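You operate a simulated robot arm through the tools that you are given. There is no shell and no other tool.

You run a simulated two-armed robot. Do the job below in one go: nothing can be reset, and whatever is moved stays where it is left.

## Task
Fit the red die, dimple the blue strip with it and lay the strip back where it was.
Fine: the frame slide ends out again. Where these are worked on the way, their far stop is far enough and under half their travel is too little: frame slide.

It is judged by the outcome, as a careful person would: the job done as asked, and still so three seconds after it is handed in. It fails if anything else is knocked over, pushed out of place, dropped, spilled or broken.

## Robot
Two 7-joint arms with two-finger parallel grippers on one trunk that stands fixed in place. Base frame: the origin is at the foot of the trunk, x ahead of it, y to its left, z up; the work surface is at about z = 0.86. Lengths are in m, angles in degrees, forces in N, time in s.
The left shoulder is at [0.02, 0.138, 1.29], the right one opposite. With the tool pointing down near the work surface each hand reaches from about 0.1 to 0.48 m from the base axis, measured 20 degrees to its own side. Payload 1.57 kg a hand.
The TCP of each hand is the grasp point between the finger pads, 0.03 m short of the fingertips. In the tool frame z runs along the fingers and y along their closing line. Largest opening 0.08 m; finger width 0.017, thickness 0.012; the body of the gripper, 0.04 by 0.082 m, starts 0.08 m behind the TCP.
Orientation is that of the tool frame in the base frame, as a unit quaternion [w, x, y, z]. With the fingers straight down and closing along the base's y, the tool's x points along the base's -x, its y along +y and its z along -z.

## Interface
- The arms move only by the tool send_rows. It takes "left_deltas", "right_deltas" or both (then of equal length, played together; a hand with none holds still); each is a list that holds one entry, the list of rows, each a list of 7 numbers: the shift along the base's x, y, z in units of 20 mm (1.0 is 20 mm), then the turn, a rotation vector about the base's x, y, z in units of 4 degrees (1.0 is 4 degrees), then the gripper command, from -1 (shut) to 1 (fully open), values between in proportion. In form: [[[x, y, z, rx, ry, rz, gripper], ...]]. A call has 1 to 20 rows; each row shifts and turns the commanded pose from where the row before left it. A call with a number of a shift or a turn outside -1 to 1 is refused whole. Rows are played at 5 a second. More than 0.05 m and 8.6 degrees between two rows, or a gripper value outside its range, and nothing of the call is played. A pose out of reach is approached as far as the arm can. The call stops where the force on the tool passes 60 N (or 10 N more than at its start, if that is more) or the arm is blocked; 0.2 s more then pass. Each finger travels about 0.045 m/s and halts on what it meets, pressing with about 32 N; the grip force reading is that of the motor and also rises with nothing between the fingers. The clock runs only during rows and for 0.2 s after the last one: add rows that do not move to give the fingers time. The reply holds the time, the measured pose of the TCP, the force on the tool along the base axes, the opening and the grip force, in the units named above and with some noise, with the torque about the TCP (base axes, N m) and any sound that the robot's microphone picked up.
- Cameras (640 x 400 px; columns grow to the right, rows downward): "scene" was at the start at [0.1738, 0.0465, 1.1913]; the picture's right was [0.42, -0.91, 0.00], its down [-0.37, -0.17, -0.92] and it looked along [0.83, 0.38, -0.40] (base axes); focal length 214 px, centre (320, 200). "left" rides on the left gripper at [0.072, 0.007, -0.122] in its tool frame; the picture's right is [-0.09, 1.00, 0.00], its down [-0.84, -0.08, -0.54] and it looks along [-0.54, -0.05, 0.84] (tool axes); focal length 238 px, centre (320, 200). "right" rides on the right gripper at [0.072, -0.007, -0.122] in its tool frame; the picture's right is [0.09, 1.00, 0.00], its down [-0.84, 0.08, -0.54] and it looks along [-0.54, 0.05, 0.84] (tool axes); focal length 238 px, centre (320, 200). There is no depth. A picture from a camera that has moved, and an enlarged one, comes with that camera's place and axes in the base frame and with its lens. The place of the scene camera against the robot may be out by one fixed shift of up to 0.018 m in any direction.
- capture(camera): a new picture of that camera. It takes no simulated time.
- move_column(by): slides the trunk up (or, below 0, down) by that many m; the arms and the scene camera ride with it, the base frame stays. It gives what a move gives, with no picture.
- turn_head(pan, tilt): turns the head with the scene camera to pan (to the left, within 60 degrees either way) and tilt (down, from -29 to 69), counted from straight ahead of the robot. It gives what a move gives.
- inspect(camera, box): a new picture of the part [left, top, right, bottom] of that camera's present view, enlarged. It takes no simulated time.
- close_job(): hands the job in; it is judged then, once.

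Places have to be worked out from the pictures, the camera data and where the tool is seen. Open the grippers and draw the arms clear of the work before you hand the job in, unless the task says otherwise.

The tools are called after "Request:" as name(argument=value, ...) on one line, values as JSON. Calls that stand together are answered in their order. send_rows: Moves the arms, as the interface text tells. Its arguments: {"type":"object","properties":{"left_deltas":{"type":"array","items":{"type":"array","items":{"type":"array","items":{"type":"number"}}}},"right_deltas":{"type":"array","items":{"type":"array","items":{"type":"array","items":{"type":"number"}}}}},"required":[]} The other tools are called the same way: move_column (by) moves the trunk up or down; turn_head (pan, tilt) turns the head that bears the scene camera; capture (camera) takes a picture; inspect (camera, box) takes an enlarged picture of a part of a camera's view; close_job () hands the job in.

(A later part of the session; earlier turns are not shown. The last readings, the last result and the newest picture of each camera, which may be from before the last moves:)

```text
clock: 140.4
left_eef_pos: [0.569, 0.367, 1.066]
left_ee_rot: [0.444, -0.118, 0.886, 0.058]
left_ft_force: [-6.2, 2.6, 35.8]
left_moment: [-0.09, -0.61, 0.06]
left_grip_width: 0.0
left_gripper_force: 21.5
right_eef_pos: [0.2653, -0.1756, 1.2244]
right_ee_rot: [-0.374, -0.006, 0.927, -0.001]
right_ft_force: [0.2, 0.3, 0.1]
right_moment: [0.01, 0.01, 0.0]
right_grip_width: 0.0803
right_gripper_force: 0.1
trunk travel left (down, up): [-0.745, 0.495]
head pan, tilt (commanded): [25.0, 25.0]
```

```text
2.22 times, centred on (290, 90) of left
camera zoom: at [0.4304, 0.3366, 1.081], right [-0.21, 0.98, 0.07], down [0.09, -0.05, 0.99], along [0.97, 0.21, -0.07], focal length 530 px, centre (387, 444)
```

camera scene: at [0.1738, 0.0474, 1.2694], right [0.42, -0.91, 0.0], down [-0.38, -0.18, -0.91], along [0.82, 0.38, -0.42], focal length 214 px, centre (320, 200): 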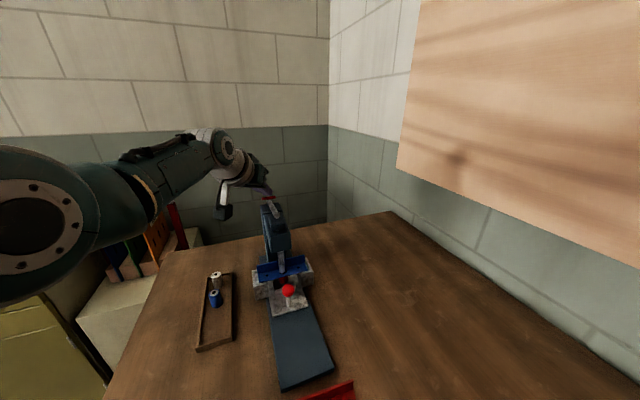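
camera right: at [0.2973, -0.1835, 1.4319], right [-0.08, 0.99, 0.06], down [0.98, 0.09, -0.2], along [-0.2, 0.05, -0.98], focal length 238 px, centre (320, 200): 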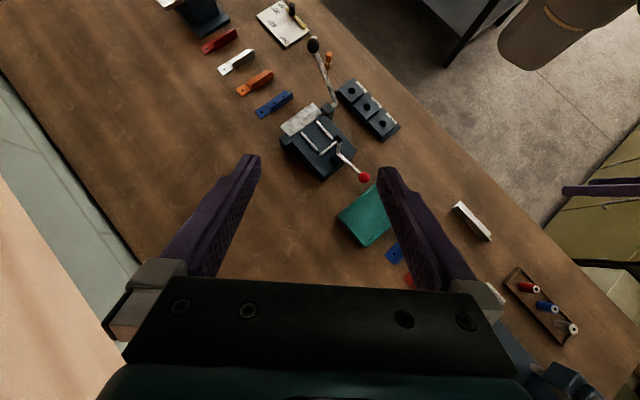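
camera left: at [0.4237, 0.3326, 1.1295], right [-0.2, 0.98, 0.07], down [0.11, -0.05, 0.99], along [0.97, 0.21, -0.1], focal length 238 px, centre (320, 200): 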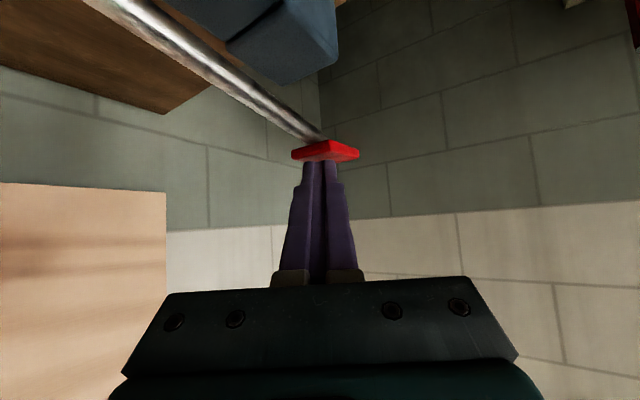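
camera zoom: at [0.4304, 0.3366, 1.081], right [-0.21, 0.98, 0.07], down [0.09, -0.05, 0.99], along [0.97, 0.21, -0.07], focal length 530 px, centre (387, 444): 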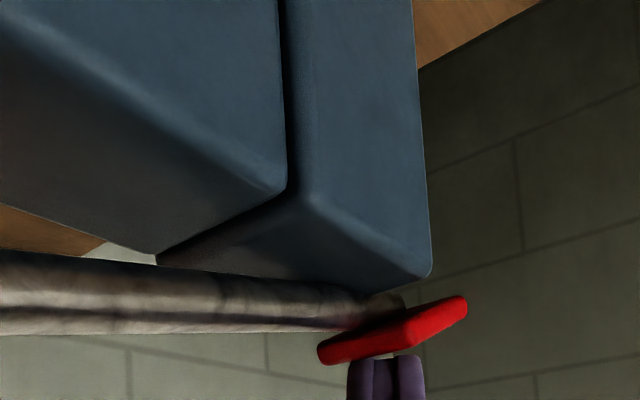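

Force 36 N with little more motion. I press a little more and hold.

Request:
send_rows(left_deltas=[[[-0.05, -0.03, -0.15, 0, 0, 0, -1], [-0.05, -0.03, -0.15, 0, 0, 0, -1], [0, 0, 0, 0, 0, 0, -1], [0, 0, 0, 0, 0, 0, -1]]])

Request:
inspect(camera="scene", box=[240, 220, 330, 310])

```text
clock: 141.4
left_eef_pos: [0.5698, 0.3669, 1.0639]
left_ee_rot: [0.449, -0.118, 0.884, 0.058]
left_ft_force: [-1.5, 6.3, 40.8]
left_moment: [0.02, -0.85, 0.12]
left_grip_width: 0.0001
left_gripper_force: 20.4
right_eef_pos: [0.2657, -0.1749, 1.2242]
right_ee_rot: [-0.374, -0.006, 0.927, 0.0]
right_ft_force: [0.0, 0.1, 0.0]
right_moment: [-0.02, 0.0, 0.01]
right_grip_width: 0.0802
right_gripper_force: 0.0
trunk travel left (down, up): [-0.745, 0.495]
head pan, tilt (commanded): [25.0, 25.0]
```

```text
4.44 times, centred on (285, 265) of scene
camera zoom: at [0.1761, 0.0496, 1.2702], right [0.42, -0.91, 0.0], down [-0.38, -0.17, -0.91], along [0.82, 0.38, -0.42], focal length 953 px, centre (476, -89)
```

zoom: 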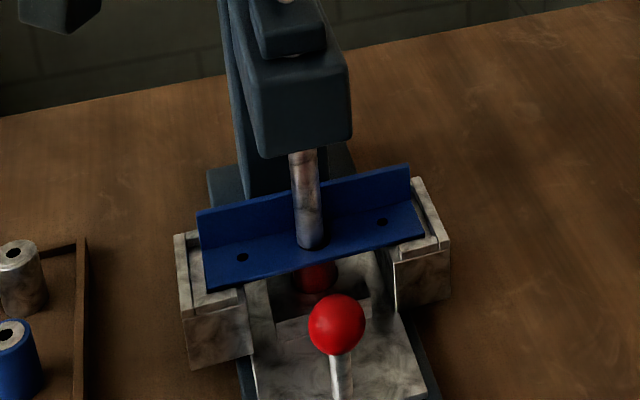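

40.8 N now. I check the tip on the pad before pressing harder.

Request:
inspect(camera="left", box=[180, 0, 400, 180])

Request:
inspect(camera="scene", box=[220, 170, 330, 260])

```text
2.22 times, centred on (290, 90) of left
camera zoom: at [0.4313, 0.3369, 1.0782], right [-0.21, 0.98, 0.07], down [0.07, -0.06, 1.0], along [0.98, 0.21, -0.06], focal length 530 px, centre (387, 444)
```

zoom: 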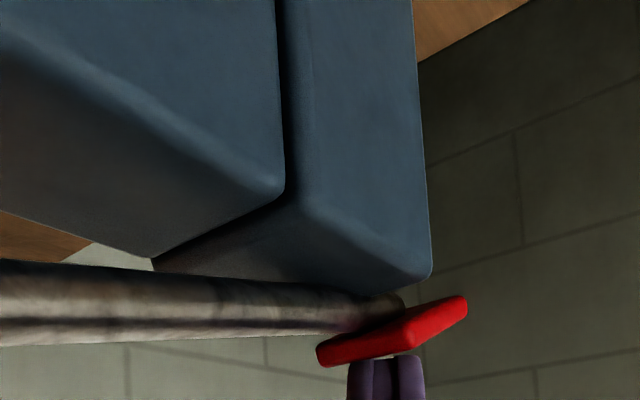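

```text
4.44 times, centred on (275, 215) of scene
camera zoom: at [0.1761, 0.0496, 1.2702], right [0.42, -0.91, 0.0], down [-0.38, -0.17, -0.91], along [0.82, 0.38, -0.42], focal length 953 px, centre (520, 133)
```

zoom: 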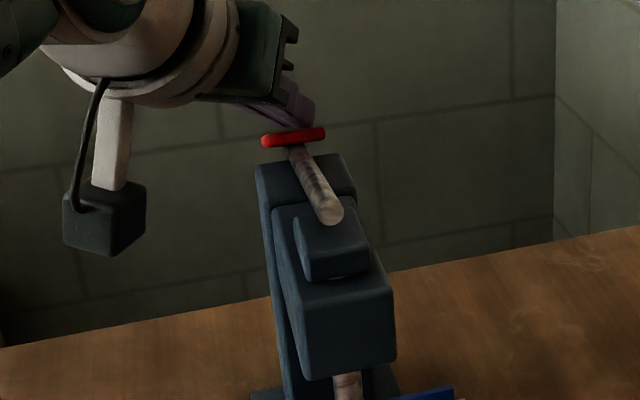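

The tip is well on the pad and the lever still has room above the tower. I press harder, up to the force limit.

Request:
send_rows(left_deltas=[[[-0.05, -0.02, -0.2, 0, 0, 0, -1], [-0.05, -0.02, -0.2, 0, 0, 0, -1], [0, 0, 0, 0, 0, 0, -1], [0, 0, 0, 0, 0, 0, -1]]])

Request:
inspect(camera="scene", box=[240, 220, 330, 310])

Request:
inspect(camera="left", box=[180, 0, 400, 180])

```text
clock: 141.9
left_eef_pos: [0.5699, 0.3681, 1.0648]
left_ee_rot: [0.457, -0.119, 0.879, 0.06]
left_ft_force: [2.2, 5.8, 11.5]
left_moment: [0.09, -0.29, 0.15]
left_grip_width: 0.0
left_gripper_force: 21.6
right_eef_pos: [0.2639, -0.1772, 1.2236]
right_ee_rot: [-0.376, -0.007, 0.927, -0.002]
right_ft_force: [-0.6, 0.2, 0.8]
right_moment: [0.01, 0.0, -0.03]
right_grip_width: 0.0803
right_gripper_force: 0.0
trunk travel left (down, up): [-0.745, 0.495]
head pan, tilt (commanded): [25.0, 25.0]
stopped in row 2 (left hand): the force on the tool passed its limit at 64 N (the readings are from after the stop); the commanded pose is now the measured one
```

```text
4.44 times, centred on (285, 265) of scene
camera zoom: at [0.1744, 0.0482, 1.2687], right [0.42, -0.91, 0.0], down [-0.38, -0.18, -0.91], along [0.82, 0.38, -0.42], focal length 953 px, centre (476, -89)
```

zoom: 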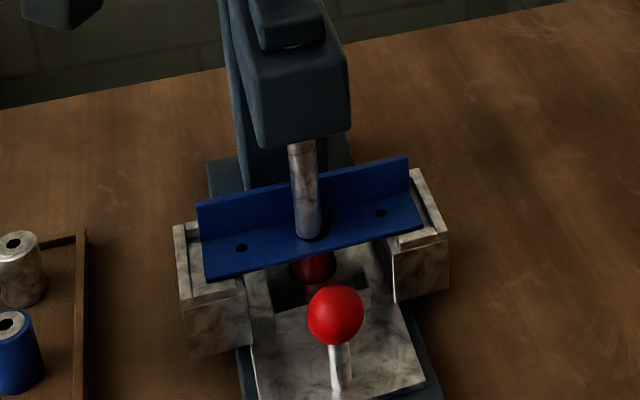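

```text
2.22 times, centred on (290, 90) of left
camera zoom: at [0.4315, 0.3365, 1.0757], right [-0.21, 0.97, 0.07], down [0.06, -0.06, 1.0], along [0.98, 0.21, -0.04], focal length 530 px, centre (387, 444)
```

zoom: 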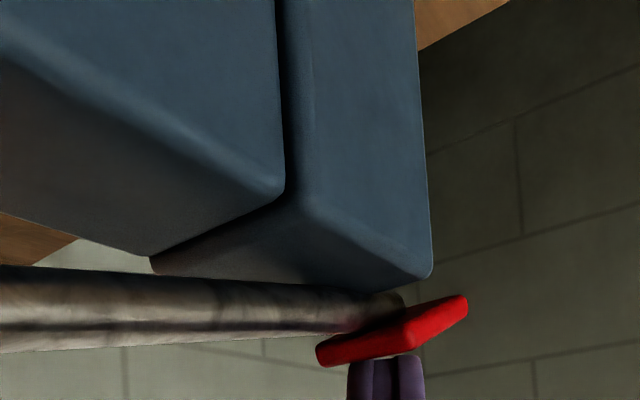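

The press bottomed out (peak 64 N). Now I let the lever rise by lifting the fingers and watch whether the ram returns.

Request:
send_rows(left_deltas=[[[-0.05, 0, 0.5, 0, 0, 0, -1], [0, 0, 0.5, 0, 0, 0, -1], [0, 0, 0.5, 0, 0, 0, -1], [0, 0, 0, 0, 0, 0, -1]]])

Request:
inspect(camera="scene", box=[240, 220, 330, 310])

Request:
inspect(camera="left", box=[180, 0, 400, 180])

```text
clock: 142.9
left_eef_pos: [0.5658, 0.3642, 1.0895]
left_ee_rot: [0.45, -0.118, 0.883, 0.057]
left_ft_force: [0.3, 0.8, 3.1]
left_moment: [0.01, -0.09, 0.01]
left_grip_width: 0.0
left_gripper_force: 21.4
right_eef_pos: [0.2635, -0.1772, 1.223]
right_ee_rot: [-0.375, -0.005, 0.927, -0.003]
right_ft_force: [0.0, -0.1, -0.3]
right_moment: [-0.03, 0.0, 0.03]
right_grip_width: 0.0801
right_gripper_force: 0.1
trunk travel left (down, up): [-0.745, 0.495]
head pan, tilt (commanded): [25.0, 25.0]
```

```text
4.44 times, centred on (285, 265) of scene
camera zoom: at [0.1736, 0.0473, 1.2693], right [0.42, -0.91, 0.0], down [-0.38, -0.18, -0.91], along [0.82, 0.38, -0.42], focal length 953 px, centre (476, -89)
```

zoom: 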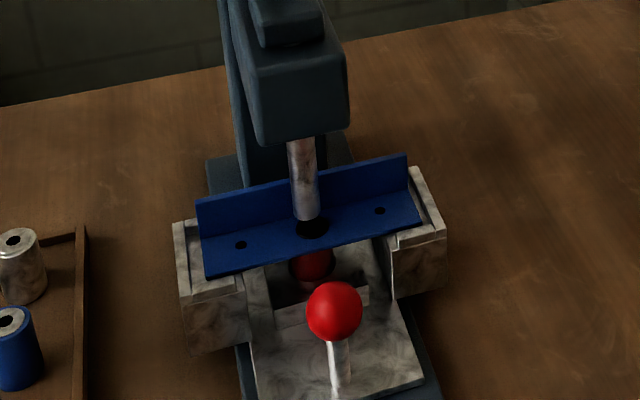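

```text
2.22 times, centred on (290, 90) of left
camera zoom: at [0.4277, 0.3335, 1.1021], right [-0.21, 0.98, 0.07], down [0.07, -0.05, 1.0], along [0.98, 0.21, -0.06], focal length 530 px, centre (387, 444)
```

zoom: 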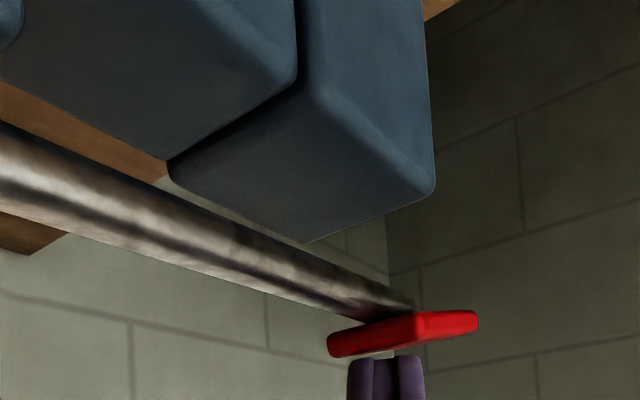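

The lever springs back and the strip's middle now shows a larger dark dimple under the ram. I raise on until the lever is back up, keeping contact.

Request:
send_rows(left_deltas=[[[0, 0, 0.5, 0, 0, 0, -1], [0, 0, 0.5, 0, 0, 0, -1], [0, 0, 0.5, 0, 0, 0, -1], [0, 0, 0.5, 0, 0, 0, -1], [0, 0, 0.7, 0, 0, 0, -1], [0, 0, 1, 0, 0, 0, -1], [0, 0, 0, 0, 0, 0, -1]]])

Request:
inspect(camera="scene", box=[240, 220, 330, 310])

Request:
inspect(camera="scene", box=[210, 130, 340, 260])

```text
clock: 144.5
left_eef_pos: [0.5663, 0.3639, 1.1636]
left_ee_rot: [0.451, -0.119, 0.883, 0.057]
left_ft_force: [-0.2, 0.3, 0.2]
left_moment: [0.0, 0.0, 0.02]
left_grip_width: 0.0002
left_gripper_force: 21.0
right_eef_pos: [0.2617, -0.1778, 1.2254]
right_ee_rot: [-0.377, -0.006, 0.926, -0.004]
right_ft_force: [0.6, -0.9, 0.1]
right_moment: [0.01, 0.0, -0.01]
right_grip_width: 0.08
right_gripper_force: 0.0
trunk travel left (down, up): [-0.745, 0.495]
head pan, tilt (commanded): [25.0, 25.0]
```

```text
4.44 times, centred on (285, 265) of scene
camera zoom: at [0.1733, 0.047, 1.2692], right [0.42, -0.91, 0.0], down [-0.38, -0.18, -0.91], along [0.82, 0.38, -0.42], focal length 953 px, centre (476, -89)
```

zoom: 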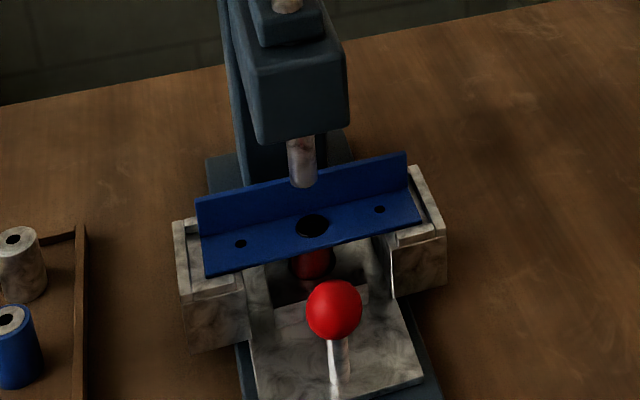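

```text
3.08 times, centred on (275, 195) of scene
camera zoom: at [0.1733, 0.047, 1.2692], right [0.42, -0.91, 0.0], down [-0.38, -0.18, -0.91], along [0.82, 0.38, -0.42], focal length 660 px, centre (458, 215)
```

zoom: 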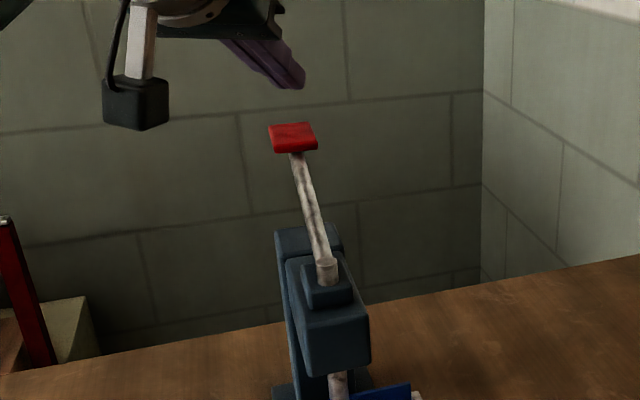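

The lever is fully back up and the dimple is clearly there. I retreat the hand from the pad and bring it upright on the press's left side.

Request:
send_rows(left_deltas=[[[-0.79, -0.21, 0.13, 0, 0, 0, -1], [-0.79, -0.21, 0.13, 0, 0, 0, -1], [-0.79, -0.21, 0.13, 0, 0, 0, -1], [-0.79, -0.21, 0.13, 0, 0, 0, -1], [-0.79, -0.21, 0.13, 0, 0, 0, -1], [-0.79, -0.21, 0.13, 0, 0, 0, -1], [0, 0, 0, 0, 0, 0, -1]]])

Request:
send_rows(left_deltas=[[[-0.393, -0.071, -0.282, -0.2557, 0.9315, 0, -1], [-0.393, -0.071, -0.282, -0.2557, 0.9315, 0, -1], [-0.393, -0.071, -0.282, -0.2557, 0.9315, 0, -1], [-0.393, -0.071, -0.282, -0.2557, 0.9315, 0, -1], [-0.393, -0.071, -0.282, -0.2557, 0.9315, 0, -1], [-0.393, -0.071, -0.282, -0.2557, 0.9315, 0, -1], [-0.393, -0.071, -0.282, -0.2557, 0.9315, 0, -1], [-0.393, -0.071, -0.282, -0.2557, 0.9315, 0, -1], [-0.393, -0.071, -0.282, -0.2557, 0.9315, 0, -1], [-0.393, -0.071, -0.282, -0.2557, 0.9315, 0, -1], [-0.393, -0.071, -0.282, -0.2557, 0.9315, 0, -1], [-0.393, -0.071, -0.282, -0.2557, 0.9315, 0, -1], [-0.393, -0.071, -0.282, -0.2557, 0.9315, 0, -1], [-0.393, -0.071, -0.282, -0.2557, 0.9315, 0, -1], [0, 0, 0, 0, 0, 0, -1]]])

```text
clock: 146.1
left_eef_pos: [0.4699, 0.3387, 1.1795]
left_ee_rot: [0.45, -0.119, 0.883, 0.056]
left_ft_force: [0.6, 0.2, 0.7]
left_moment: [-0.02, 0.0, -0.03]
left_grip_width: 0.0
left_gripper_force: 21.8
right_eef_pos: [0.2636, -0.1779, 1.2252]
right_ee_rot: [-0.376, -0.005, 0.927, -0.002]
right_ft_force: [0.2, 0.8, 0.0]
right_moment: [0.03, -0.02, 0.02]
right_grip_width: 0.0799
right_gripper_force: 0.0
trunk travel left (down, up): [-0.745, 0.495]
head pan, tilt (commanded): [25.0, 25.0]
```

```text
clock: 149.3
left_eef_pos: [0.3617, 0.3173, 1.1009]
left_ee_rot: [0.0, -0.134, 0.991, -0.004]
left_ft_force: [0.4, 0.5, -1.0]
left_moment: [0.0, 0.01, -0.01]
left_grip_width: 0.0001
left_gripper_force: 21.4
right_eef_pos: [0.2621, -0.1786, 1.2251]
right_ee_rot: [-0.375, -0.006, 0.927, -0.003]
right_ft_force: [0.1, 0.4, 0.2]
right_moment: [0.0, -0.08, -0.04]
right_grip_width: 0.0799
right_gripper_force: 0.0
trunk travel left (down, up): [-0.745, 0.495]
head pan, tilt (commanded): [25.0, 25.0]
```

Now I lower the trunk back by 0.08 m and bring the hand (yaw 45°, pitch 25°, fingers open) in front of the knob to pull the slide out.

Request:
move_column(by=-0.08)

Request:
send_rows(left_deltas=[[[-0.198, -0.608, 0, 0, 0, 0.94, 0], [-0.198, -0.608, 0, 0, 0, 0.94, 0], [-0.198, -0.608, 0, 0, 0, 0.94, 0], [-0.198, -0.608, 0, 0, 0, 0.94, 0], [-0.198, -0.608, 0, 0, 0, 0.94, 0], [-0.198, -0.608, 0, 0, 0, 0.94, 0], [-0.198, -0.608, 0, 0, 0, 0.94, 0], [-0.198, -0.608, 0, 0, 0, 0.94, 0], [0, 0, 0, 0, 0, 0, 0]]])

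Request:
send_rows(left_deltas=[[[0.535, -0.1175, 0, 0.5525, -0.5525, 0, 0], [0.535, -0.1175, 0, 0.5525, -0.5525, 0, 0], [0.535, -0.1175, 0, 0.5525, -0.5525, 0, 0], [0.535, -0.1175, 0, 0.5525, -0.5525, 0, 0], [0.535, -0.1175, 0, 0.5525, -0.5525, 0, 0], [0.535, -0.1175, 0, 0.5525, -0.5525, 0, 0], [0.535, -0.1175, 0, 0.5525, -0.5525, 0, 0], [0.535, -0.1175, 0, 0.5525, -0.5525, 0, 0], [0, 0, 0, 0, 0, 0, 0]]])

Request:
capture(camera="left")

Request:
capture(camera="scene")

```text
clock: 150.4
left_eef_pos: [0.3623, 0.3176, 1.0212]
left_ee_rot: [0.0, -0.135, 0.991, -0.004]
left_ft_force: [0.7, -0.2, 0.0]
left_moment: [-0.02, 0.0, 0.01]
left_grip_width: 0.0
left_gripper_force: 20.7
right_eef_pos: [0.2623, -0.1792, 1.1443]
right_ee_rot: [-0.376, -0.006, 0.927, -0.002]
right_ft_force: [-0.5, -0.7, -0.1]
right_moment: [0.01, -0.02, -0.05]
right_grip_width: 0.0797
right_gripper_force: 0.1
trunk travel left (down, up): [-0.665, 0.575]
head pan, tilt (commanded): [25.0, 25.0]
```

```text
clock: 152.4
left_eef_pos: [0.3292, 0.2192, 1.0211]
left_ee_rot: [0.001, -0.387, 0.922, -0.003]
left_ft_force: [0.2, -0.1, -0.2]
left_moment: [-0.03, 0.0, -0.03]
left_grip_width: 0.0398
left_gripper_force: 0.0
right_eef_pos: [0.2634, -0.1775, 1.1441]
right_ee_rot: [-0.376, -0.006, 0.927, -0.003]
right_ft_force: [-0.1, -0.8, 0.3]
right_moment: [0.02, 0.0, 0.0]
right_grip_width: 0.0798
right_gripper_force: 0.0
trunk travel left (down, up): [-0.665, 0.575]
head pan, tilt (commanded): [25.0, 25.0]
```

```text
clock: 154.4
left_eef_pos: [0.4161, 0.2022, 1.0208]
left_ee_rot: [0.201, -0.378, 0.9, 0.079]
left_ft_force: [0.2, 0.3, -0.4]
left_moment: [0.01, -0.02, 0.0]
left_grip_width: 0.0399
left_gripper_force: 0.1
right_eef_pos: [0.2617, -0.1789, 1.1447]
right_ee_rot: [-0.376, -0.005, 0.927, -0.003]
right_ft_force: [0.5, 0.0, -0.2]
right_moment: [0.0, -0.02, -0.02]
right_grip_width: 0.0798
right_gripper_force: 0.1
trunk travel left (down, up): [-0.665, 0.575]
head pan, tilt (commanded): [25.0, 25.0]
```

```text
taken
camera left: at [0.3275, 0.1247, 1.1007], right [-0.65, 0.76, 0.03], down [0.42, 0.33, 0.85], along [0.63, 0.56, -0.53], focal length 238 px, centre (320, 200)
```

left: 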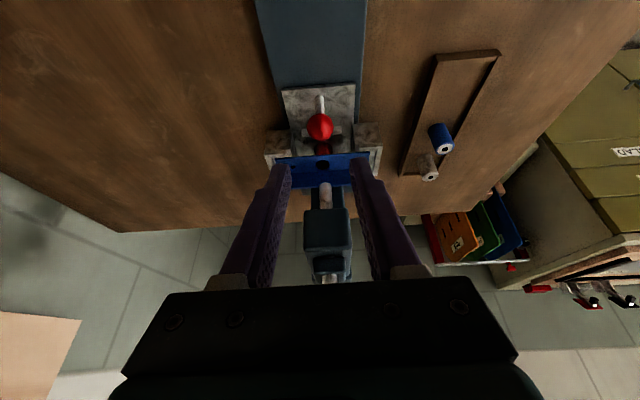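

```text
taken
camera scene: at [0.1733, 0.047, 1.1892], right [0.42, -0.91, 0.0], down [-0.38, -0.18, -0.91], along [0.82, 0.38, -0.42], focal length 214 px, centre (320, 200)
```

scene: 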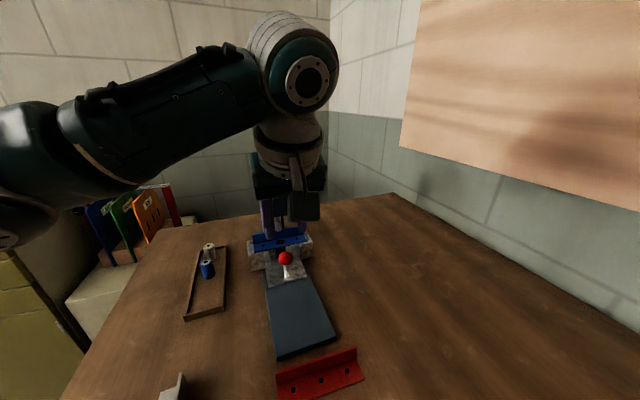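

The same pre-grasp view as before, with the ball centred. I slide the open fingers down around the knob along the tool axis and close.

Request:
send_rows(left_deltas=[[[0.266, 0.278, -0.838, 0, 0, 0, 0], [0.266, 0.278, -0.838, 0, 0, 0, 0], [0.266, 0.278, -0.838, 0, 0, 0, 0], [0.266, 0.278, -0.838, 0, 0, 0, 0], [0.266, 0.278, -0.838, 0, 0, 0, 0], [0, 0, 0, 0, 0, 0, 0]]])

Request:
inspect(camera="left", box=[230, 100, 410, 290])

```text
clock: 155.8
left_eef_pos: [0.4406, 0.2291, 0.9364]
left_ee_rot: [0.201, -0.378, 0.9, 0.079]
left_ft_force: [0.6, -0.5, 0.3]
left_moment: [-0.04, 0.0, -0.01]
left_grip_width: 0.0402
left_gripper_force: 0.1
right_eef_pos: [0.2629, -0.1791, 1.1446]
right_ee_rot: [-0.376, -0.007, 0.927, -0.003]
right_ft_force: [0.5, -0.2, 0.7]
right_moment: [-0.01, 0.01, 0.01]
right_grip_width: 0.0802
right_gripper_force: 0.1
trunk travel left (down, up): [-0.665, 0.575]
head pan, tilt (commanded): [25.0, 25.0]
```

```text
2.11 times, centred on (320, 195) of left
camera zoom: at [0.3536, 0.1516, 1.016], right [-0.65, 0.76, 0.03], down [0.42, 0.33, 0.84], along [0.63, 0.56, -0.53], focal length 502 px, centre (320, 210)
```

zoom: 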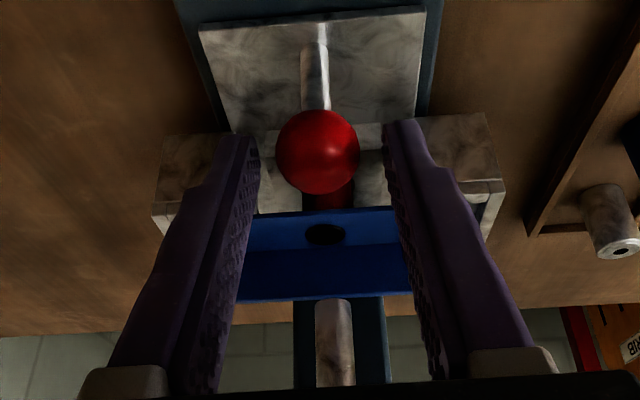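

The ball is between the fingers and the dimple is plainly visible. I close on the knob and start pulling the slide out slowly.

Request:
send_rows(left_deltas=[[[0, 0, 0, 0, 0, 0, -1], [0, 0, 0, 0, 0, 0, -1], [0, 0, 0, 0, 0, 0, -1], [-0.15, -0.15, 0, 0, 0, 0, -1], [-0.15, -0.15, 0, 0, 0, 0, -1], [0, 0, 0, 0, 0, 0, -1]]])

Request:
inspect(camera="left", box=[230, 100, 410, 290])

```text
clock: 157.2
left_eef_pos: [0.4353, 0.2221, 0.9373]
left_ee_rot: [0.201, -0.378, 0.9, 0.079]
left_ft_force: [3.5, -1.5, -7.1]
left_moment: [0.21, -0.28, 0.04]
left_grip_width: 0.0255
left_gripper_force: 36.5
right_eef_pos: [0.2635, -0.1785, 1.1444]
right_ee_rot: [-0.377, -0.006, 0.926, -0.003]
right_ft_force: [-0.2, -0.4, 0.3]
right_moment: [0.01, 0.01, 0.0]
right_grip_width: 0.08
right_gripper_force: 0.2
trunk travel left (down, up): [-0.665, 0.575]
head pan, tilt (commanded): [25.0, 25.0]
```

```text
2.11 times, centred on (320, 195) of left
camera zoom: at [0.3473, 0.1449, 1.0162], right [-0.65, 0.76, 0.03], down [0.42, 0.33, 0.84], along [0.63, 0.56, -0.53], focal length 502 px, centre (320, 210)
```

zoom: 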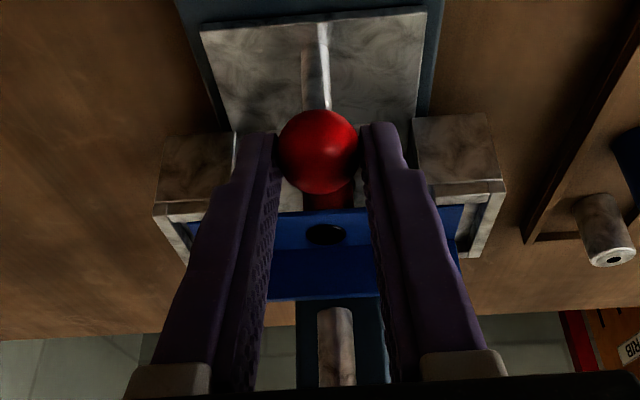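

The slide follows with the strip in place. I keep pulling.

Request:
send_rows(left_deltas=[[[-0.2, -0.2, 0, 0, 0, 0, -1], [-0.25, -0.25, 0, 0, 0, 0, -1], [-0.25, -0.25, 0, 0, 0, 0, -1], [-0.25, -0.25, 0, 0, 0, 0, -1], [-0.25, -0.25, 0, 0, 0, 0, -1], [-0.25, -0.25, 0, 0, 0, 0, -1], [-0.25, -0.25, 0, 0, 0, 0, -1], [-0.2, -0.2, 0, 0, 0, 0, -1], [0, 0, 0, 0, 0, 0, -1]]])

Request:
capture(camera="left")

Request:
inspect(camera="scene", box=[220, 180, 360, 300])

```text
clock: 159.2
left_eef_pos: [0.3966, 0.1859, 0.9363]
left_ee_rot: [0.201, -0.378, 0.9, 0.08]
left_ft_force: [1.2, -0.1, -9.9]
left_moment: [-0.07, 0.09, 0.02]
left_grip_width: 0.025
left_gripper_force: 36.8
right_eef_pos: [0.2626, -0.1788, 1.1449]
right_ee_rot: [-0.377, -0.006, 0.926, -0.003]
right_ft_force: [0.2, 0.7, -0.1]
right_moment: [0.01, -0.01, 0.02]
right_grip_width: 0.08
right_gripper_force: 0.2
trunk travel left (down, up): [-0.665, 0.575]
head pan, tilt (commanded): [25.0, 25.0]
```

```text
taken
camera left: at [0.31, 0.1074, 1.0163], right [-0.65, 0.76, 0.03], down [0.42, 0.33, 0.84], along [0.63, 0.56, -0.54], focal length 238 px, centre (320, 200)
```

left: 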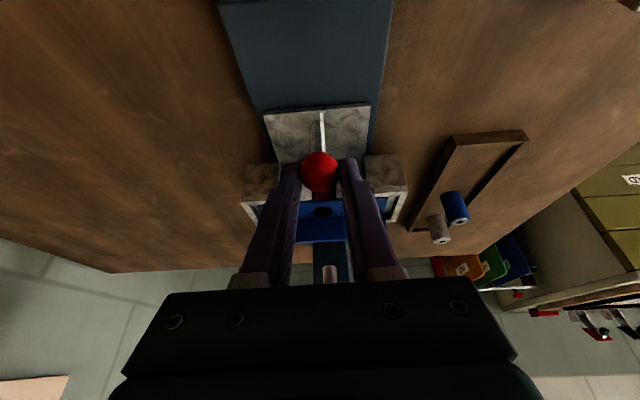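

```text
3.33 times, centred on (290, 240) of scene
camera zoom: at [0.1728, 0.0468, 1.1891], right [0.42, -0.91, 0.0], down [-0.38, -0.18, -0.91], along [0.82, 0.38, -0.42], focal length 715 px, centre (420, 67)
```

zoom: 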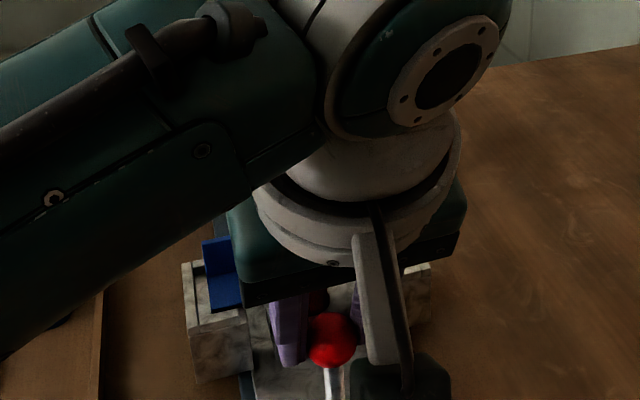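

Half out. I continue pulling while bringing the hand upright again about the ball.

Request:
send_rows(left_deltas=[[[-0.2, -0.2, 0.011, -0.5525, 0.5525, 0, -1], [-0.2, -0.2, 0.011, -0.5525, 0.5525, 0, -1], [-0.2, -0.2, 0.011, -0.5525, 0.5525, 0, -1], [-0.2, -0.2, 0.011, -0.5525, 0.5525, 0, -1], [-0.2, -0.2, 0.011, -0.5525, 0.5525, 0, -1], [-0.2, -0.2, 0.011, -0.5525, 0.5525, 0, -1], [-0.2, -0.2, 0.011, -0.5525, 0.5525, 0, -1], [-0.2, -0.2, 0.011, -0.5525, 0.5525, 0, -1], [0, 0, 0, 0, 0, 0, -1]]])

Request:
capture(camera="left")

```text
clock: 161.2
left_eef_pos: [0.3672, 0.1525, 0.9395]
left_ee_rot: [0.0, -0.388, 0.922, -0.004]
left_ft_force: [1.3, -0.3, -1.1]
left_moment: [0.49, -0.5, 0.02]
left_grip_width: 0.0253
left_gripper_force: 36.6
right_eef_pos: [0.2629, -0.1788, 1.1457]
right_ee_rot: [-0.376, -0.006, 0.927, -0.002]
right_ft_force: [0.5, 0.2, 0.1]
right_moment: [-0.02, 0.0, 0.01]
right_grip_width: 0.0803
right_gripper_force: 0.2
trunk travel left (down, up): [-0.665, 0.575]
head pan, tilt (commanded): [25.0, 25.0]
```

```text
taken
camera left: at [0.3097, 0.1075, 1.0601], right [-0.65, 0.76, -0.01], down [0.64, 0.55, 0.54], along [0.42, 0.35, -0.84], focal length 238 px, centre (320, 200)
```

left: 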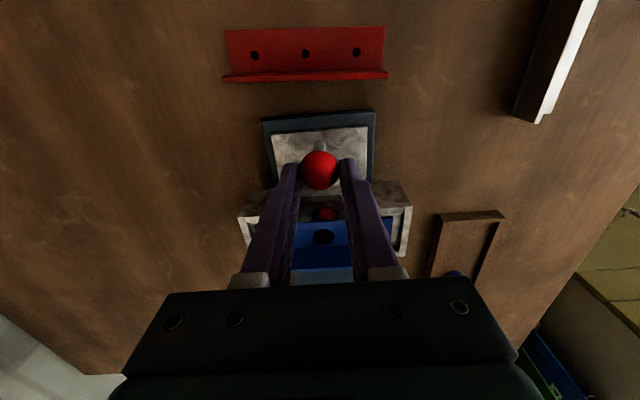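

About 9 mm remain to the out stop. I pull on gently until I feel it.

Request:
send_rows(left_deltas=[[[-0.12, -0.12, 0, 0, 0, 0, -1], [-0.12, -0.12, 0, 0, 0, 0, -1], [-0.1, -0.1, 0, 0, 0, 0, -1], [0, 0, 0, 0, 0, 0, -1]]])

Request:
send_rows(left_deltas=[[[-0.1, -0.1, 0, 0, 0, 0, -1], [-0.1, -0.1, 0, 0, 0, 0, -1], [0, 0, 0, 0, 0, 0, -1]]])

Request:
inspect(camera="left", box=[220, 100, 420, 290])

```text
clock: 162.2
left_eef_pos: [0.3612, 0.1513, 0.9401]
left_ee_rot: [0.005, -0.388, 0.921, -0.002]
left_ft_force: [21.0, 9.7, -21.5]
left_moment: [0.32, -0.56, 0.16]
left_grip_width: 0.0253
left_gripper_force: 36.8
right_eef_pos: [0.2647, -0.1778, 1.1449]
right_ee_rot: [-0.376, -0.007, 0.927, -0.003]
right_ft_force: [-0.2, -0.3, -0.3]
right_moment: [0.0, -0.03, 0.01]
right_grip_width: 0.0799
right_gripper_force: 0.0
trunk travel left (down, up): [-0.665, 0.575]
head pan, tilt (commanded): [25.0, 25.0]
```

```text
clock: 163.1
left_eef_pos: [0.3608, 0.1483, 0.9412]
left_ee_rot: [0.008, -0.389, 0.921, -0.002]
left_ft_force: [23.1, 18.8, -11.7]
left_moment: [0.28, -0.48, 0.09]
left_grip_width: 0.0253
left_gripper_force: 37.1
right_eef_pos: [0.2647, -0.1756, 1.1447]
right_ee_rot: [-0.374, -0.007, 0.927, -0.001]
right_ft_force: [-0.8, 0.6, -0.2]
right_moment: [-0.01, 0.03, 0.01]
right_grip_width: 0.0799
right_gripper_force: 0.0
trunk travel left (down, up): [-0.665, 0.575]
head pan, tilt (commanded): [25.0, 25.0]
```

```text
2.11 times, centred on (320, 195) of left
camera zoom: at [0.3026, 0.1003, 1.0613], right [-0.65, 0.76, -0.01], down [0.63, 0.54, 0.55], along [0.42, 0.35, -0.83], focal length 502 px, centre (320, 210)
```

zoom: 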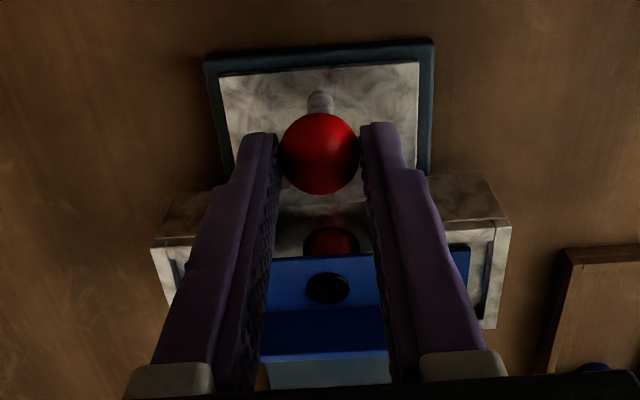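

The out stop is reached (≈30 N, same place as at the start). I open the fingers and lift away from the knob.

Request:
send_rows(left_deltas=[[[0.06, 0.06, 0, 0, 0, 0, -1], [0, 0, 0, 0, 0, 0, -0.3], [0, 0, 0, 0, 0, 0, 0], [0, 0, 0, 0, 0, 0, 0], [0, 0, 0.7, 0, 0, 0, 0], [0, 0, 1, 0, 0, 0, 0], [0, 0, 1, 0, 0, 0, 0], [0, 0, 1, 0, 0, 0, 0], [0, 0, 0.5, 0, 0, 0, 0], [0, 0, 0, 0, 0, 0, 0]]])

Request:
capture(camera="left")

Request:
inspect(camera="left", box=[220, 90, 420, 290])

```text
clock: 165.2
left_eef_pos: [0.354, 0.1447, 1.023]
left_ee_rot: [0.0, -0.387, 0.922, -0.002]
left_ft_force: [0.1, -0.5, -0.7]
left_moment: [0.01, 0.03, -0.03]
left_grip_width: 0.04
left_gripper_force: 0.1
right_eef_pos: [0.263, -0.1797, 1.144]
right_ee_rot: [-0.377, -0.006, 0.926, -0.004]
right_ft_force: [0.4, 0.6, -0.6]
right_moment: [-0.02, -0.03, 0.0]
right_grip_width: 0.08
right_gripper_force: 0.1
trunk travel left (down, up): [-0.665, 0.575]
head pan, tilt (commanded): [25.0, 25.0]
```

```text
taken
camera left: at [0.2996, 0.0981, 1.1446], right [-0.65, 0.76, -0.01], down [0.64, 0.55, 0.54], along [0.42, 0.35, -0.84], focal length 238 px, centre (320, 200)
```

left: 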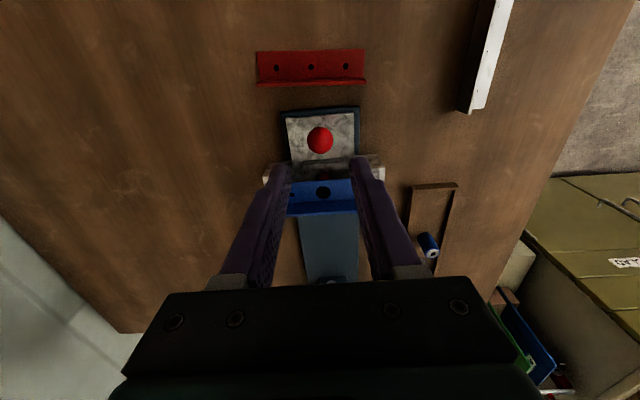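

```text
2.00 times, centred on (320, 190) of left
camera zoom: at [0.2996, 0.0981, 1.1446], right [-0.65, 0.76, -0.01], down [0.64, 0.55, 0.54], along [0.42, 0.35, -0.84], focal length 477 px, centre (320, 220)
```

zoom: 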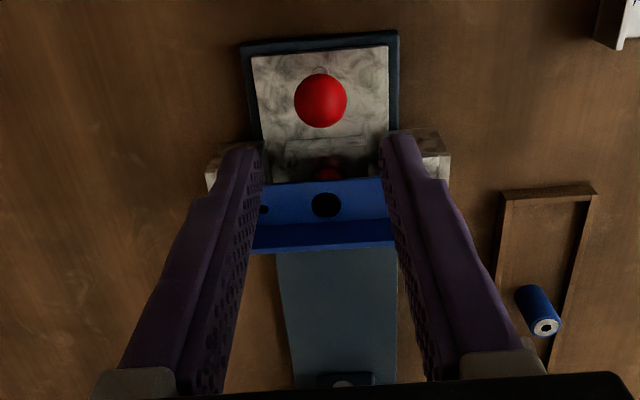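

The slide is out and the strip undisturbed. I turn the hand back to yaw -45° while moving over the strip's flange.

Request:
send_rows(left_deltas=[[[0.149, 0.138, 0, 0, 0, -1, 0], [0.149, 0.138, 0, 0, 0, -1, 0], [0.149, 0.138, 0, 0, 0, -1, 0], [0.149, 0.138, 0, 0, 0, -1, 0], [0.149, 0.138, 0, 0, 0, -1, 0], [0.149, 0.138, 0, 0, 0, -1, 0], [0.149, 0.138, 0, 0, 0, -1, 0], [0.149, 0.138, 0, 0, 0, -1, 0], [0.149, 0.138, 0, 0, 0, -1, 0], [0.149, 0.138, 0, 0, 0, -1, 0], [0.149, 0.138, 0, 0, 0, -1, 0], [0.149, 0.138, 0, 0, 0, -1, 0], [0.149, 0.138, 0, 0, 0, -1, 0], [0.149, 0.138, 0, 0, 0, -1, 0], [0.149, 0.138, 0, 0, 0, -1, 0], [0.149, 0.138, 0, 0, 0, -1, 0], [0.149, 0.138, 0, 0, 0, -1, 0], [0.149, 0.138, 0, 0, 0, -1, 0], [0.149, 0.138, 0, 0, 0, -1, 0], [0.149, 0.138, 0, 0, 0, -1, 0]]])

Request:
send_rows(left_deltas=[[[0, 0, 0, 0, 0, -1, 0], [0, 0, 0, 0, 0, -1, 0], [0, 0, 0, 0, 0, -0.65, 0], [0, 0, 0, 0, 0, 0, 0]]])

Request:
capture(camera="left")

Request:
inspect(camera="left", box=[220, 40, 420, 230])

```text
clock: 169.4
left_eef_pos: [0.4159, 0.2014, 1.0226]
left_ee_rot: [-0.002, 0.297, 0.955, -0.003]
left_ft_force: [-0.3, 0.5, 0.0]
left_moment: [0.02, 0.03, 0.03]
left_grip_width: 0.0401
left_gripper_force: 0.0
right_eef_pos: [0.2625, -0.1789, 1.1456]
right_ee_rot: [-0.377, -0.005, 0.926, -0.002]
right_ft_force: [0.6, 0.4, -0.2]
right_moment: [0.03, 0.0, -0.01]
right_grip_width: 0.08
right_gripper_force: 0.1
trunk travel left (down, up): [-0.665, 0.575]
head pan, tilt (commanded): [25.0, 25.0]
```

```text
clock: 170.4
left_eef_pos: [0.4148, 0.2001, 1.0227]
left_ee_rot: [-0.002, 0.384, 0.923, -0.003]
left_ft_force: [-0.8, 0.1, 0.6]
left_moment: [0.02, -0.03, 0.0]
left_grip_width: 0.0399
left_gripper_force: 0.0
right_eef_pos: [0.2623, -0.1787, 1.1451]
right_ee_rot: [-0.377, -0.006, 0.926, -0.003]
right_ft_force: [-0.1, 0.5, 0.5]
right_moment: [0.02, -0.01, -0.01]
right_grip_width: 0.0801
right_gripper_force: 0.0
trunk travel left (down, up): [-0.665, 0.575]
head pan, tilt (commanded): [25.0, 25.0]
```

```text
taken
camera left: at [0.3696, 0.2563, 1.144], right [0.77, 0.64, -0.01], down [0.54, -0.65, 0.54], along [0.34, -0.42, -0.84], focal length 238 px, centre (320, 200)
```

left: 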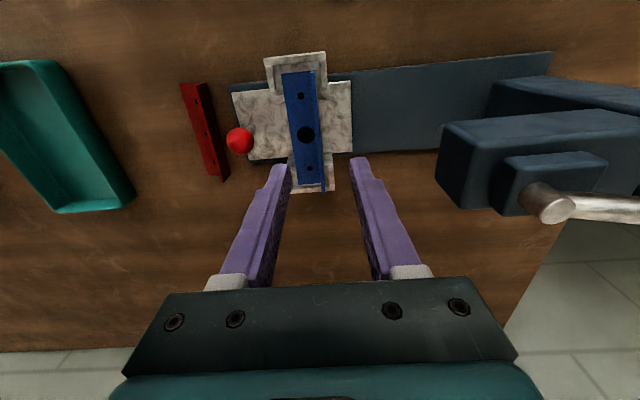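

```text
2.11 times, centred on (320, 135) of left
camera zoom: at [0.3696, 0.2563, 1.144], right [0.77, 0.64, -0.01], down [0.54, -0.65, 0.54], along [0.34, -0.42, -0.84], focal length 502 px, centre (320, 337)
```

zoom: 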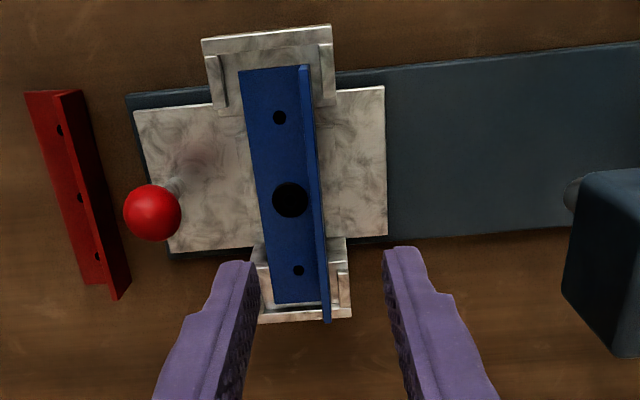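

The hand is centred over the flange and dimple, parallel to the strip. I descend to z≈0.947 to grip the flange.

Request:
send_rows(left_deltas=[[[0, 0, -1, 0, 0, 0, 0], [0, 0, -1, 0, 0, 0, 0], [0, 0, -0.8, 0, 0, 0, 0], [0, 0, -0.6, 0, 0, 0, 0], [0, 0, -0.38, 0, 0, 0, 0], [0, 0, 0, 0, 0, 0, 0]]])

Request:
inspect(camera="left", box=[220, 60, 420, 290])

```text
clock: 171.8
left_eef_pos: [0.416, 0.2004, 0.9468]
left_ee_rot: [-0.002, 0.383, 0.924, -0.003]
left_ft_force: [-0.5, -0.1, -0.7]
left_moment: [-0.01, -0.03, -0.03]
left_grip_width: 0.0399
left_gripper_force: 0.1
right_eef_pos: [0.2614, -0.1786, 1.144]
right_ee_rot: [-0.377, -0.005, 0.926, -0.002]
right_ft_force: [-0.1, -0.4, -0.1]
right_moment: [-0.01, -0.02, 0.01]
right_grip_width: 0.0802
right_gripper_force: 0.1
trunk travel left (down, up): [-0.665, 0.575]
head pan, tilt (commanded): [25.0, 25.0]
```

```text
1.74 times, centred on (320, 175) of left
camera zoom: at [0.3699, 0.2564, 1.0681], right [0.77, 0.64, -0.01], down [0.54, -0.64, 0.54], along [0.34, -0.42, -0.84], focal length 414 px, centre (320, 244)
```

zoom: 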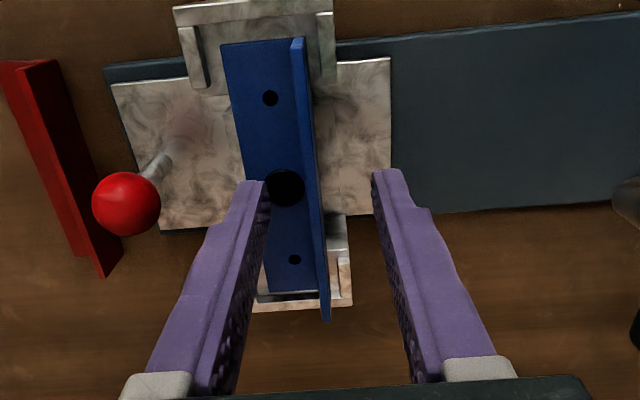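

Fingers straddle the flange at the strip's middle. I close.

Request:
send_rows(left_deltas=[[[0, 0, 0, 0, 0, 0, -1], [0, 0, 0, 0, 0, 0, -1], [0, 0, 0, 0, 0, 0, -1], [0, 0, 0, 0, 0, 0, -1], [0, 0, 0, 0, 0, 0, -1], [0, 0, 0, 0, 0, 0, -1]]])

Request:
inspect(camera="left", box=[220, 60, 420, 290])

```text
clock: 173.2
left_eef_pos: [0.4166, 0.201, 0.9481]
left_ee_rot: [-0.001, 0.383, 0.924, -0.003]
left_ft_force: [-0.3, 0.2, 0.7]
left_moment: [-0.01, 0.0, -0.02]
left_grip_width: 0.0029
left_gripper_force: 24.5
right_eef_pos: [0.264, -0.1784, 1.1447]
right_ee_rot: [-0.376, -0.005, 0.927, -0.003]
right_ft_force: [0.1, -0.3, -0.3]
right_moment: [-0.01, -0.02, -0.05]
right_grip_width: 0.0801
right_gripper_force: 0.0
trunk travel left (down, up): [-0.665, 0.575]
head pan, tilt (commanded): [25.0, 25.0]
```

```text
1.74 times, centred on (320, 175) of left
camera zoom: at [0.3699, 0.2565, 1.0684], right [0.77, 0.64, -0.01], down [0.54, -0.64, 0.54], along [0.34, -0.42, -0.84], focal length 414 px, centre (320, 244)
```

zoom: 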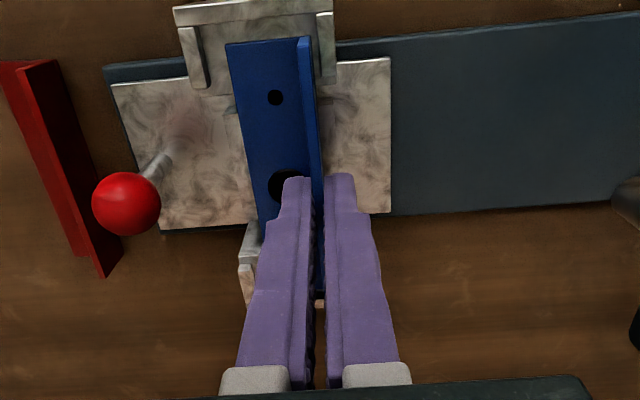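

Gripped. I lift gently and check that the die stays behind in the slide.

Request:
send_rows(left_deltas=[[[0, 0, 0.2, 0, 0, 0, -1], [0, 0, 0.3, 0, 0, 0, -1], [0, 0, 0.6, 0, 0, 0, -1], [0, 0, 0.8, 0, 0, 0, -1], [0, 0, 0.7, 0, 0, 0, -1], [0, 0, 0, 0, 0, 0, -1]]])

Request:
capture(camera="left")

Request:
turn_head(pan=30, tilt=35)

Request:
capture(camera="scene")

Request:
inspect(camera="scene", box=[250, 160, 380, 270])

```text
clock: 174.7
left_eef_pos: [0.4146, 0.2009, 0.9986]
left_ee_rot: [-0.002, 0.383, 0.924, -0.002]
left_ft_force: [0.5, 0.1, -0.7]
left_moment: [-0.01, 0.04, 0.01]
left_grip_width: 0.0032
left_gripper_force: 24.1
right_eef_pos: [0.2626, -0.1789, 1.1448]
right_ee_rot: [-0.377, -0.007, 0.926, -0.004]
right_ft_force: [0.5, 0.2, 0.8]
right_moment: [-0.02, 0.02, -0.01]
right_grip_width: 0.0802
right_gripper_force: 0.1
trunk travel left (down, up): [-0.665, 0.575]
head pan, tilt (commanded): [25.0, 25.0]
```

```text
taken
camera left: at [0.369, 0.2566, 1.1209], right [0.77, 0.64, -0.01], down [0.54, -0.64, 0.54], along [0.34, -0.42, -0.84], focal length 238 px, centre (320, 200)
```

left: 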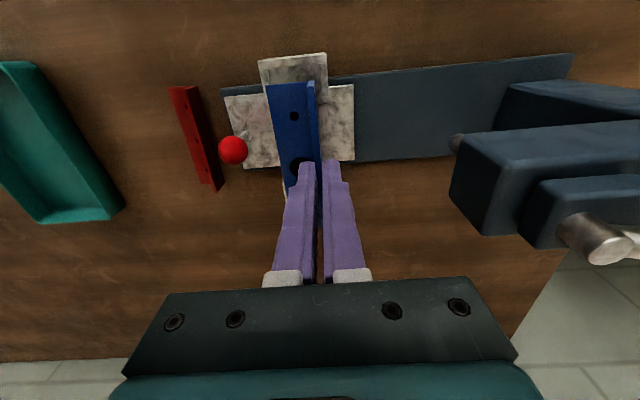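

```text
clock: 175.4
left_eef_pos: [0.415, 0.2011, 0.9985]
left_ee_rot: [-0.002, 0.383, 0.924, -0.004]
left_ft_force: [0.1, 0.6, -0.3]
left_moment: [-0.01, -0.01, -0.02]
left_grip_width: 0.0027
left_gripper_force: 24.3
right_eef_pos: [0.2623, -0.1792, 1.1453]
right_ee_rot: [-0.376, -0.006, 0.927, -0.002]
right_ft_force: [0.6, 1.0, -0.9]
right_moment: [0.0, -0.02, 0.0]
right_grip_width: 0.0801
right_gripper_force: 0.0
trunk travel left (down, up): [-0.665, 0.575]
head pan, tilt (commanded): [30.0, 35.0]
```

```text
taken
camera scene: at [0.166, 0.0521, 1.1735], right [0.5, -0.87, 0.0], down [-0.5, -0.29, -0.82], along [0.71, 0.41, -0.57], focal length 214 px, centre (320, 200)
```

scene: 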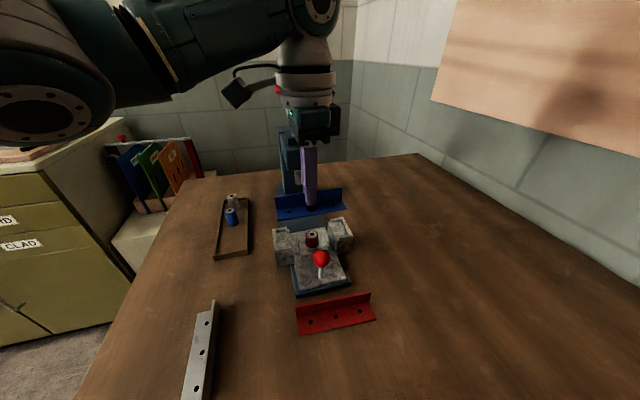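

```text
3.64 times, centred on (315, 215) of scene
camera zoom: at [0.166, 0.0521, 1.1735], right [0.5, -0.87, 0.0], down [-0.5, -0.29, -0.82], along [0.71, 0.41, -0.57], focal length 780 px, centre (338, 146)
```

zoom: 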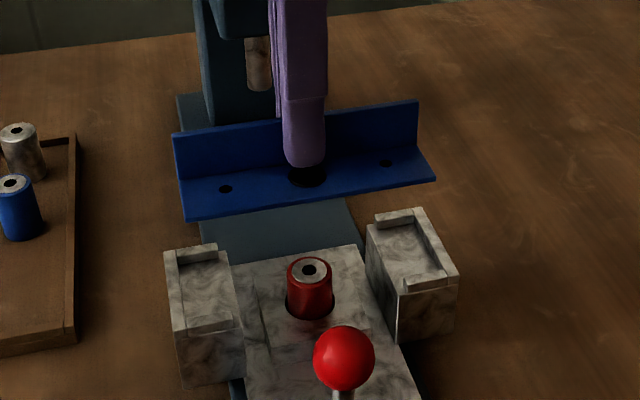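

The die stays in the slide; the strip with its dimple is held. I carry it back over its original place, turning +3° to the original angle.

Request:
send_rows(left_deltas=[[[-0.858, -0.8675, 0, 0, 0, 0.095, -1], [-0.858, -0.8675, 0, 0, 0, 0.095, -1], [-0.858, -0.8675, 0, 0, 0, 0.095, -1], [-0.858, -0.8675, 0, 0, 0, 0.095, -1], [-0.858, -0.8675, 0, 0, 0, 0.095, -1], [-0.858, -0.8675, 0, 0, 0, 0.095, -1], [-0.858, -0.8675, 0, 0, 0, 0.095, -1], [-0.858, -0.8675, 0, 0, 0, 0.095, -1], [0, 0, 0, 0, 0, 0, -1]]])

Request:
capture(camera="left")

Request:
inspect(camera="left", box=[220, 60, 420, 290])

```text
clock: 177.4
left_eef_pos: [0.2773, 0.061, 0.9991]
left_ee_rot: [-0.002, 0.359, 0.933, -0.003]
left_ft_force: [-0.2, 0.2, -0.9]
left_moment: [0.04, 0.0, 0.0]
left_grip_width: 0.0028
left_gripper_force: 24.0
right_eef_pos: [0.2613, -0.1778, 1.1441]
right_ee_rot: [-0.376, -0.005, 0.926, -0.003]
right_ft_force: [0.4, 0.0, 0.3]
right_moment: [0.0, 0.01, 0.02]
right_grip_width: 0.08
right_gripper_force: 0.1
trunk travel left (down, up): [-0.665, 0.575]
head pan, tilt (commanded): [30.0, 35.0]
```

```text
taken
camera left: at [0.2293, 0.114, 1.1212], right [0.73, 0.68, -0.01], down [0.57, -0.61, 0.54], along [0.36, -0.4, -0.84], focal length 238 px, centre (320, 200)
```

left: 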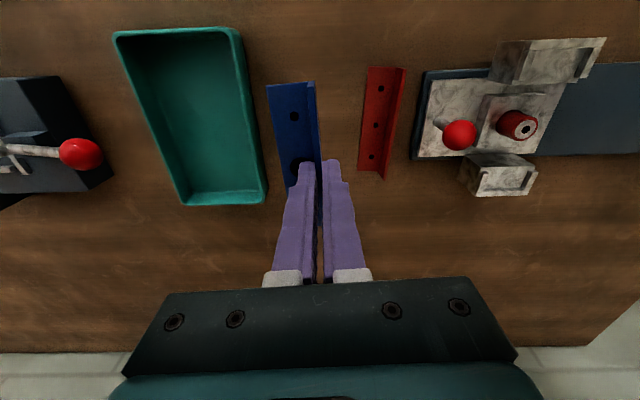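

```text
1.74 times, centred on (320, 175) of left
camera zoom: at [0.2293, 0.114, 1.1212], right [0.73, 0.68, -0.01], down [0.57, -0.61, 0.54], along [0.36, -0.4, -0.84], focal length 414 px, centre (320, 244)
```

zoom: 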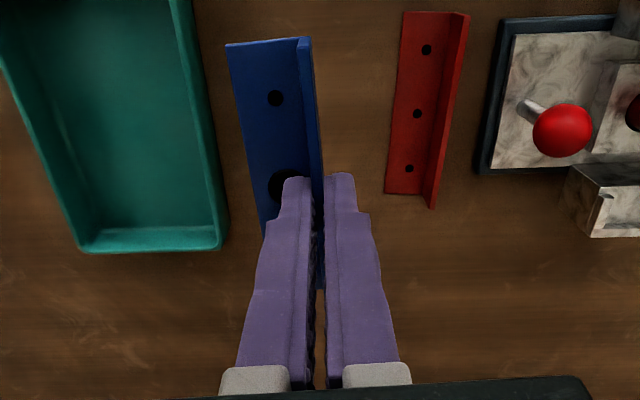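

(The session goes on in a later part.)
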